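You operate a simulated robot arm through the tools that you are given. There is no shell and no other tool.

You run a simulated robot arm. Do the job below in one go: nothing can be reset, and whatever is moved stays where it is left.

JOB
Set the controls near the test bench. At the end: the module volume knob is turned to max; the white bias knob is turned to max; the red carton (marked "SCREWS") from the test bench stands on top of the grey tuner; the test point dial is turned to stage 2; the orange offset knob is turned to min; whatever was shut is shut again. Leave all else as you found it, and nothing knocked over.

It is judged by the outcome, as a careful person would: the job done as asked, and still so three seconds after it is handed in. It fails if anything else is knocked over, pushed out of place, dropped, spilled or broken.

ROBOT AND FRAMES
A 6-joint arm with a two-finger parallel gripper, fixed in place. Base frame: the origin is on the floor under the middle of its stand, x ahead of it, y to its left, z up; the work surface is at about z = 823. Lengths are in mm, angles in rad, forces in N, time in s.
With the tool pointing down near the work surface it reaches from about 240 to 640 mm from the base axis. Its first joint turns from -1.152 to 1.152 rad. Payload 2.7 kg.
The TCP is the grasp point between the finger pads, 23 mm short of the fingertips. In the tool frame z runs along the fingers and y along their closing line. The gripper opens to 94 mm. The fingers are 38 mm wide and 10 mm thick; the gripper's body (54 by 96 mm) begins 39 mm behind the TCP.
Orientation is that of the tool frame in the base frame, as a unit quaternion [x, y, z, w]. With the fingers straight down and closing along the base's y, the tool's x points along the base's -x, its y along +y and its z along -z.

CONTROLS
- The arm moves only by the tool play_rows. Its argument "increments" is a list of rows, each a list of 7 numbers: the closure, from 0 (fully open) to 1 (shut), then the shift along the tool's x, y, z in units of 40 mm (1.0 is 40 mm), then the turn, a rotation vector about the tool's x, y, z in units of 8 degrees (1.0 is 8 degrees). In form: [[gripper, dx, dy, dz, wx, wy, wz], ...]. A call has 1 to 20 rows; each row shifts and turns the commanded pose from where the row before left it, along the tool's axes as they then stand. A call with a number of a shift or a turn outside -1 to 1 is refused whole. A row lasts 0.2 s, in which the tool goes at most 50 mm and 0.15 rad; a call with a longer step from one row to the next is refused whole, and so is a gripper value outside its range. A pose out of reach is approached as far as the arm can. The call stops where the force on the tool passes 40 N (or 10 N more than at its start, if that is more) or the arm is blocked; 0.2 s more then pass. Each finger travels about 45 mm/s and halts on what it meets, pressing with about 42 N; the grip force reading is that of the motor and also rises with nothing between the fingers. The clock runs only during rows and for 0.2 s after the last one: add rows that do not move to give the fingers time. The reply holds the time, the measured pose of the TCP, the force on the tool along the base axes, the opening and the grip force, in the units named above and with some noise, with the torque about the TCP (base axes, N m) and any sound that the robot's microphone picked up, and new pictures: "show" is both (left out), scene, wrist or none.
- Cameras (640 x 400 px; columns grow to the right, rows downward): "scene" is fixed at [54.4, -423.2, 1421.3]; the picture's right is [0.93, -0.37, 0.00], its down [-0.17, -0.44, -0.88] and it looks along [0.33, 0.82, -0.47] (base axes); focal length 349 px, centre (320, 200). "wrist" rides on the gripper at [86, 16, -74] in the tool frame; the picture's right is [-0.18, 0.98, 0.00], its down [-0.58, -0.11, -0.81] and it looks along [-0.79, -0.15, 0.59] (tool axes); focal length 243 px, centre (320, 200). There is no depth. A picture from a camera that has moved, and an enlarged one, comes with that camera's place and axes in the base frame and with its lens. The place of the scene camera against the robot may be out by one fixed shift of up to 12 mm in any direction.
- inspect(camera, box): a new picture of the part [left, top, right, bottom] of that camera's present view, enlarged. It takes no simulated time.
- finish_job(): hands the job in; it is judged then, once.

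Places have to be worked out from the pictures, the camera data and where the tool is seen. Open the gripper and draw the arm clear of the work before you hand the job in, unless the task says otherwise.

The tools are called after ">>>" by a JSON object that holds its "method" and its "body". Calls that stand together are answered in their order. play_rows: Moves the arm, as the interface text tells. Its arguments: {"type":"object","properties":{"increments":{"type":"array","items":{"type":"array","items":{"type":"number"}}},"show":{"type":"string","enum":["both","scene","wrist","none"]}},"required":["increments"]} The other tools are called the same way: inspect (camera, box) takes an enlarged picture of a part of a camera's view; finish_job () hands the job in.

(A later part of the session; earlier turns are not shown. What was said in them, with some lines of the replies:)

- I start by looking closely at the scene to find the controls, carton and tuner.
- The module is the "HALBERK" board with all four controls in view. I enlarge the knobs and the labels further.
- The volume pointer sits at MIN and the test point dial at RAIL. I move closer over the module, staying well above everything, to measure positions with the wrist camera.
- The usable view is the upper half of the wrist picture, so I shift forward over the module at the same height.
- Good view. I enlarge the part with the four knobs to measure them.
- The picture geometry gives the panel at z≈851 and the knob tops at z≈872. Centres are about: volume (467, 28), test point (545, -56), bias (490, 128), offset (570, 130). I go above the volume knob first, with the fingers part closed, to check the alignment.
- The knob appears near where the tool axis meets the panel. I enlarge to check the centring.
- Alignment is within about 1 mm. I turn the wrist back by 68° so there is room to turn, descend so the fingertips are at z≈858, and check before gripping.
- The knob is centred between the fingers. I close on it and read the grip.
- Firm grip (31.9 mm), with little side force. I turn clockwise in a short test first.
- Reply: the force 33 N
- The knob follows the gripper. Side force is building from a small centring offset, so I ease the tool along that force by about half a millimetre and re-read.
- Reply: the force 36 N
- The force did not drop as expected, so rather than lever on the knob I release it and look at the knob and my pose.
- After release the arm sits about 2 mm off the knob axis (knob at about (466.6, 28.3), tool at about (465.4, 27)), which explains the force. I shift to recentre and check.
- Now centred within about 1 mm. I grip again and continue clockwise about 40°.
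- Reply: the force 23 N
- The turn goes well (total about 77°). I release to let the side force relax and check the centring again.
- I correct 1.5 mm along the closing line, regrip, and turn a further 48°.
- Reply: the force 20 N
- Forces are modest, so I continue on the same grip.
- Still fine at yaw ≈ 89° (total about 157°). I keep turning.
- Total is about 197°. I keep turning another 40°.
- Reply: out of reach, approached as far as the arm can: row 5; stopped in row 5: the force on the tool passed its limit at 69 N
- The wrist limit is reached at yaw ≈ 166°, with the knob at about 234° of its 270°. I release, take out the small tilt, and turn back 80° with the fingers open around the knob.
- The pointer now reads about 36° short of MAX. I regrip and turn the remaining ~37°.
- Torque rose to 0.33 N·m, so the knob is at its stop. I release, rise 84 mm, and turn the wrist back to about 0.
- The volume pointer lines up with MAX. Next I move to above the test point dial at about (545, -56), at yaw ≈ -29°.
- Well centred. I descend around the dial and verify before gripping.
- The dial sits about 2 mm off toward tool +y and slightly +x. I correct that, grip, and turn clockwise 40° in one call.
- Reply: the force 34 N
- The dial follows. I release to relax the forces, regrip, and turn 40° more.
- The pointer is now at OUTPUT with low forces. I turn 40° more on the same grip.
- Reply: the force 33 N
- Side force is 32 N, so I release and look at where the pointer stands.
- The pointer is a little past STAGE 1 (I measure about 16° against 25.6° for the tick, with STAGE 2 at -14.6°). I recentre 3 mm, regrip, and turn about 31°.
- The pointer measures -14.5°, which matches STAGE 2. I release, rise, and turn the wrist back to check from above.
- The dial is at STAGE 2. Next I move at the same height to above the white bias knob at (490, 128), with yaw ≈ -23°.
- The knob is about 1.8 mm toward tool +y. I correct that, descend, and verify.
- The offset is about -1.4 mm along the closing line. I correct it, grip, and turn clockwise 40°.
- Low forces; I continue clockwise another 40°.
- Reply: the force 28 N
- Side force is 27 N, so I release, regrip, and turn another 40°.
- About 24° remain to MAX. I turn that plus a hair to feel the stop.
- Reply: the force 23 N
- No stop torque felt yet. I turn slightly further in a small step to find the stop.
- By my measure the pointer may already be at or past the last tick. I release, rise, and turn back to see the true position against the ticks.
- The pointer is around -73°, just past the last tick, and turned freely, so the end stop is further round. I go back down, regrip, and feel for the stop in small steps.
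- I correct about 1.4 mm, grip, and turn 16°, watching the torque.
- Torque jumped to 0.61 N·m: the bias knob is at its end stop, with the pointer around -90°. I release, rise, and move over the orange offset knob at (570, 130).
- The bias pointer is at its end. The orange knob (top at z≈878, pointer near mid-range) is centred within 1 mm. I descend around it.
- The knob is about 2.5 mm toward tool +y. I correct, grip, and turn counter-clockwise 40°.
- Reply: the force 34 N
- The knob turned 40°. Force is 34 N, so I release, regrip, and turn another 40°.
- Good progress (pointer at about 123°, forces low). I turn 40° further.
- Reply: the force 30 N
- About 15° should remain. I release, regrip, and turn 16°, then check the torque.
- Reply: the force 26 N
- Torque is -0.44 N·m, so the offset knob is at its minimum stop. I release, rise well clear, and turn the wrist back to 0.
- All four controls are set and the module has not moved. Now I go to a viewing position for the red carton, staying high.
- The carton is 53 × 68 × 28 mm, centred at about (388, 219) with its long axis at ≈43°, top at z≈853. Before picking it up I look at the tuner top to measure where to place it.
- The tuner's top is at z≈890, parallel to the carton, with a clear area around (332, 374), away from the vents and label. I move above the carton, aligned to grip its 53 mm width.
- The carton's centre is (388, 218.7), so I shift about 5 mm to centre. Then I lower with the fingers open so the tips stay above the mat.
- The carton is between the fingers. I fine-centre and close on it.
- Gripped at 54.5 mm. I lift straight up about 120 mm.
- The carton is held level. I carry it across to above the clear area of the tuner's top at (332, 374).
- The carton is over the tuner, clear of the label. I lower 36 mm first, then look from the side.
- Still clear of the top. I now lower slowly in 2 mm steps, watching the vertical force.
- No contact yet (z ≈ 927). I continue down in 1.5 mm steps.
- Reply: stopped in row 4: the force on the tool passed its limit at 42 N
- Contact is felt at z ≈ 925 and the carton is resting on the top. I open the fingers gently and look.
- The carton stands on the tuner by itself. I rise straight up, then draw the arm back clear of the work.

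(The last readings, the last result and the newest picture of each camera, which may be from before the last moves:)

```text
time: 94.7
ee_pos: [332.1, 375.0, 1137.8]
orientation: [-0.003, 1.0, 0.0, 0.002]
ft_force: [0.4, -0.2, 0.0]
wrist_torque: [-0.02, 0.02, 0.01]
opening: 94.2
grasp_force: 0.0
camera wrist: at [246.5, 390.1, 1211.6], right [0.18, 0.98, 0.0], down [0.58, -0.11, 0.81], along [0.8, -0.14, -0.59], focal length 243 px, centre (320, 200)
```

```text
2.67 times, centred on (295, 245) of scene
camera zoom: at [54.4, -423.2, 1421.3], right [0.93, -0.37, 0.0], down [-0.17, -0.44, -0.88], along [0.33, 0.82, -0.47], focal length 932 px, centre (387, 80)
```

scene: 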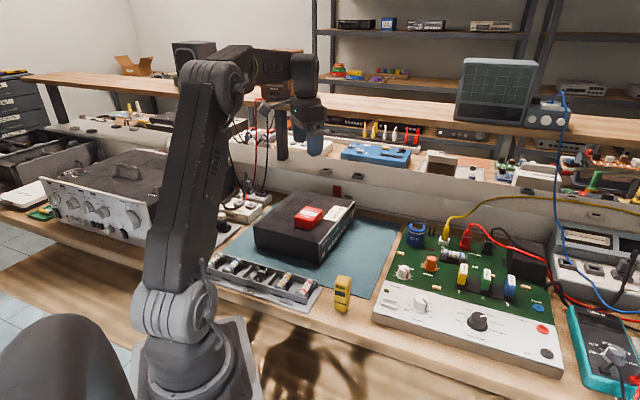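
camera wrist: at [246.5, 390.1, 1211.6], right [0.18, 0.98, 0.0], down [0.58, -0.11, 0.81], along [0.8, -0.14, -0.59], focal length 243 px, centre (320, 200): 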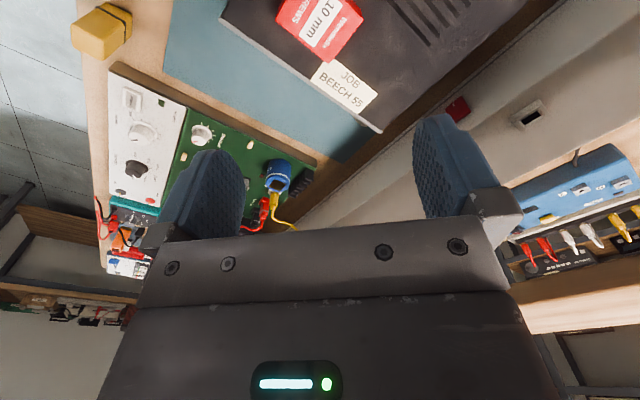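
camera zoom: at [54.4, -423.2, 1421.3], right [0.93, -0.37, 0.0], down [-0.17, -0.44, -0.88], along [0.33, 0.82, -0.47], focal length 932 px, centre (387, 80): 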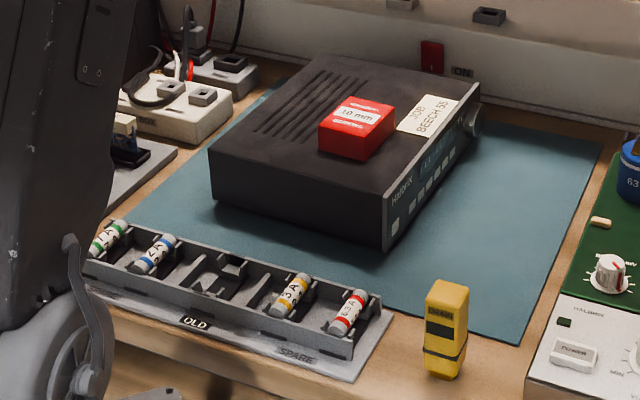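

The carton stands squarely on the tuner and nothing else has moved. I retract toward the starting pose and do a last check of all controls.

>>> {"method": "play_rows", "body": {"increments": [[0, 0, -0.7, -0.36, 0, 0, 0], [0, 0, -0.7, -0.36, 0, 0, 0], [0, 0, -0.7, -0.36, 0, 0, 0], [0, 0, -0.7, -0.36, 0, 0, 0], [0, 0, -0.7, -0.36, 0, 0, 0], [0, 0, -0.7, -0.36, 0, 0, 0], [0, 0, 0, 0, 0, 0, 0]], "show": "both"}}

>>> {"method": "inspect", "body": {"camera": "scene", "box": [380, 245, 508, 345]}}

>>> {"method": "inspect", "body": {"camera": "wrist", "box": [190, 20, 350, 150]}}

>>> {"method": "inspect", "body": {"camera": "scene", "box": [430, 200, 640, 400]}}

```text
time: 96.2
ee_pos: [332.8, 203.1, 1223.3]
orientation: [-0.004, 1.0, 0.002, 0.002]
ft_force: [-0.4, 1.0, 0.2]
wrist_torque: [-0.03, 0.0, 0.0]
opening: 94.2
grasp_force: 0.1
camera wrist: at [247.4, 217.6, 1298.1], right [0.18, 0.98, 0.0], down [0.58, -0.11, 0.81], along [0.8, -0.14, -0.59], focal length 243 px, centre (320, 200)
```

scene: 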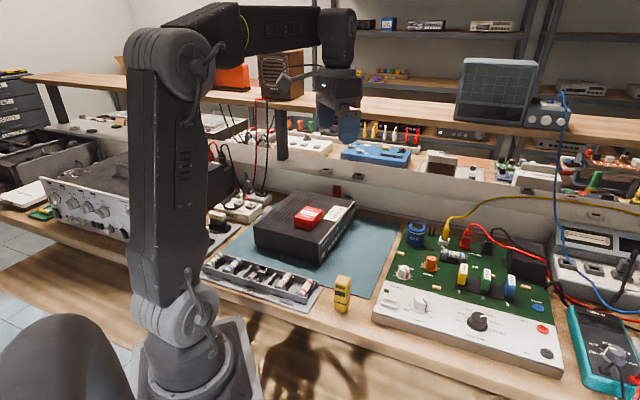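
wrist: 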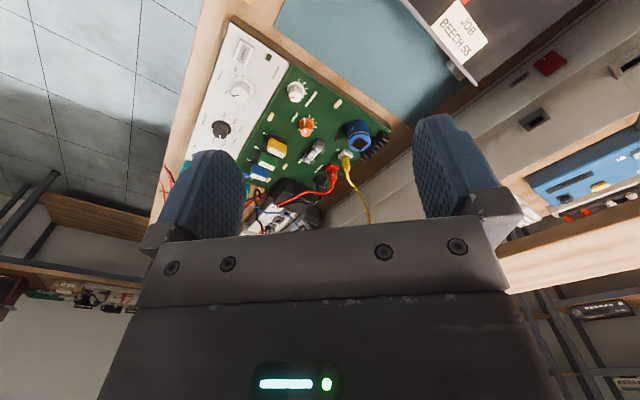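

```text
4.00 times, centred on (444, 295) of scene
camera zoom: at [54.4, -423.2, 1421.3], right [0.93, -0.37, 0.0], down [-0.17, -0.44, -0.88], along [0.33, 0.82, -0.47], focal length 1397 px, centre (-176, -180)
```

zoom: 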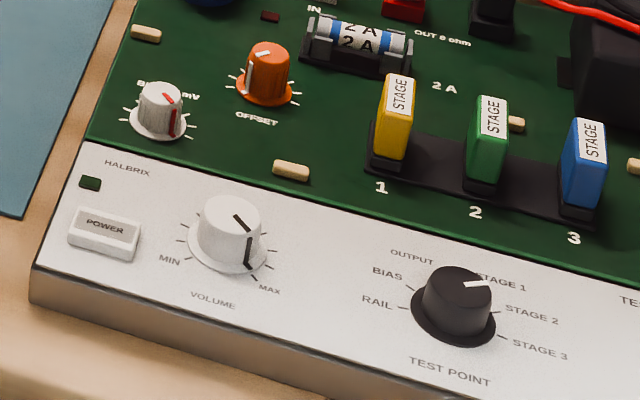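

```text
3.08 times, centred on (270, 85) of wrist
camera zoom: at [247.4, 217.6, 1298.1], right [0.18, 0.98, 0.0], down [0.58, -0.11, 0.81], along [0.8, -0.14, -0.59], focal length 746 px, centre (474, 554)
```

zoom: 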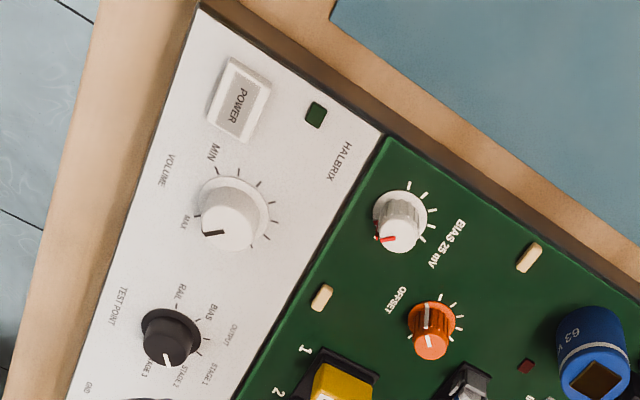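

```text
2.00 times, centred on (535, 300) of scene
camera zoom: at [54.4, -423.2, 1421.3], right [0.93, -0.37, 0.0], down [-0.17, -0.44, -0.88], along [0.33, 0.82, -0.47], focal length 699 px, centre (-110, 0)
```

zoom: 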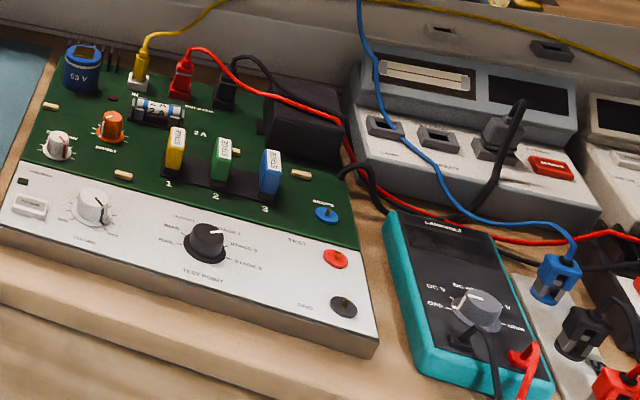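

Volume is at MAX, the white bias knob is at its clockwise stop, and the orange offset knob is at its counter-clockwise stop. The test point dial is at STAGE 2, the SCREWS carton stands on the tuner, and nothing else was disturbed. The gripper is open and the arm is clear, so I hand the job in.

>>> {"method": "finish_job", "body": {}}

```text
The job is handed in.
```

The job is handed in. All the settings you asked for are in place, and nothing else on the bench was knocked over or moved.

- **Module volume knob:** at max. It was turned until it met its stop, and the pointer lines up with the MAX tick.
- **White bias knob:** at max. Its scale has no MIN or MAX labels, so I took fully clockwise as max. Its stop lies about 30° past the last printed tick.
- **Test point dial:** at stage 2. The pointer measures within about 1° of the STAGE 2 position.
- **Orange offset knob:** at min. It has no MIN or MAX labels either, so I took fully counter-clockwise as min and turned it to the stop.
- **Red SCREWS carton:** standing on its own on top of the grey tuner, the one on the blue mat labelled "JOB BEECH 55". It sits between the label and the vents.

I opened nothing, so there was nothing to shut again. The gripper is open and the arm is back near its starting pose, clear of the work.
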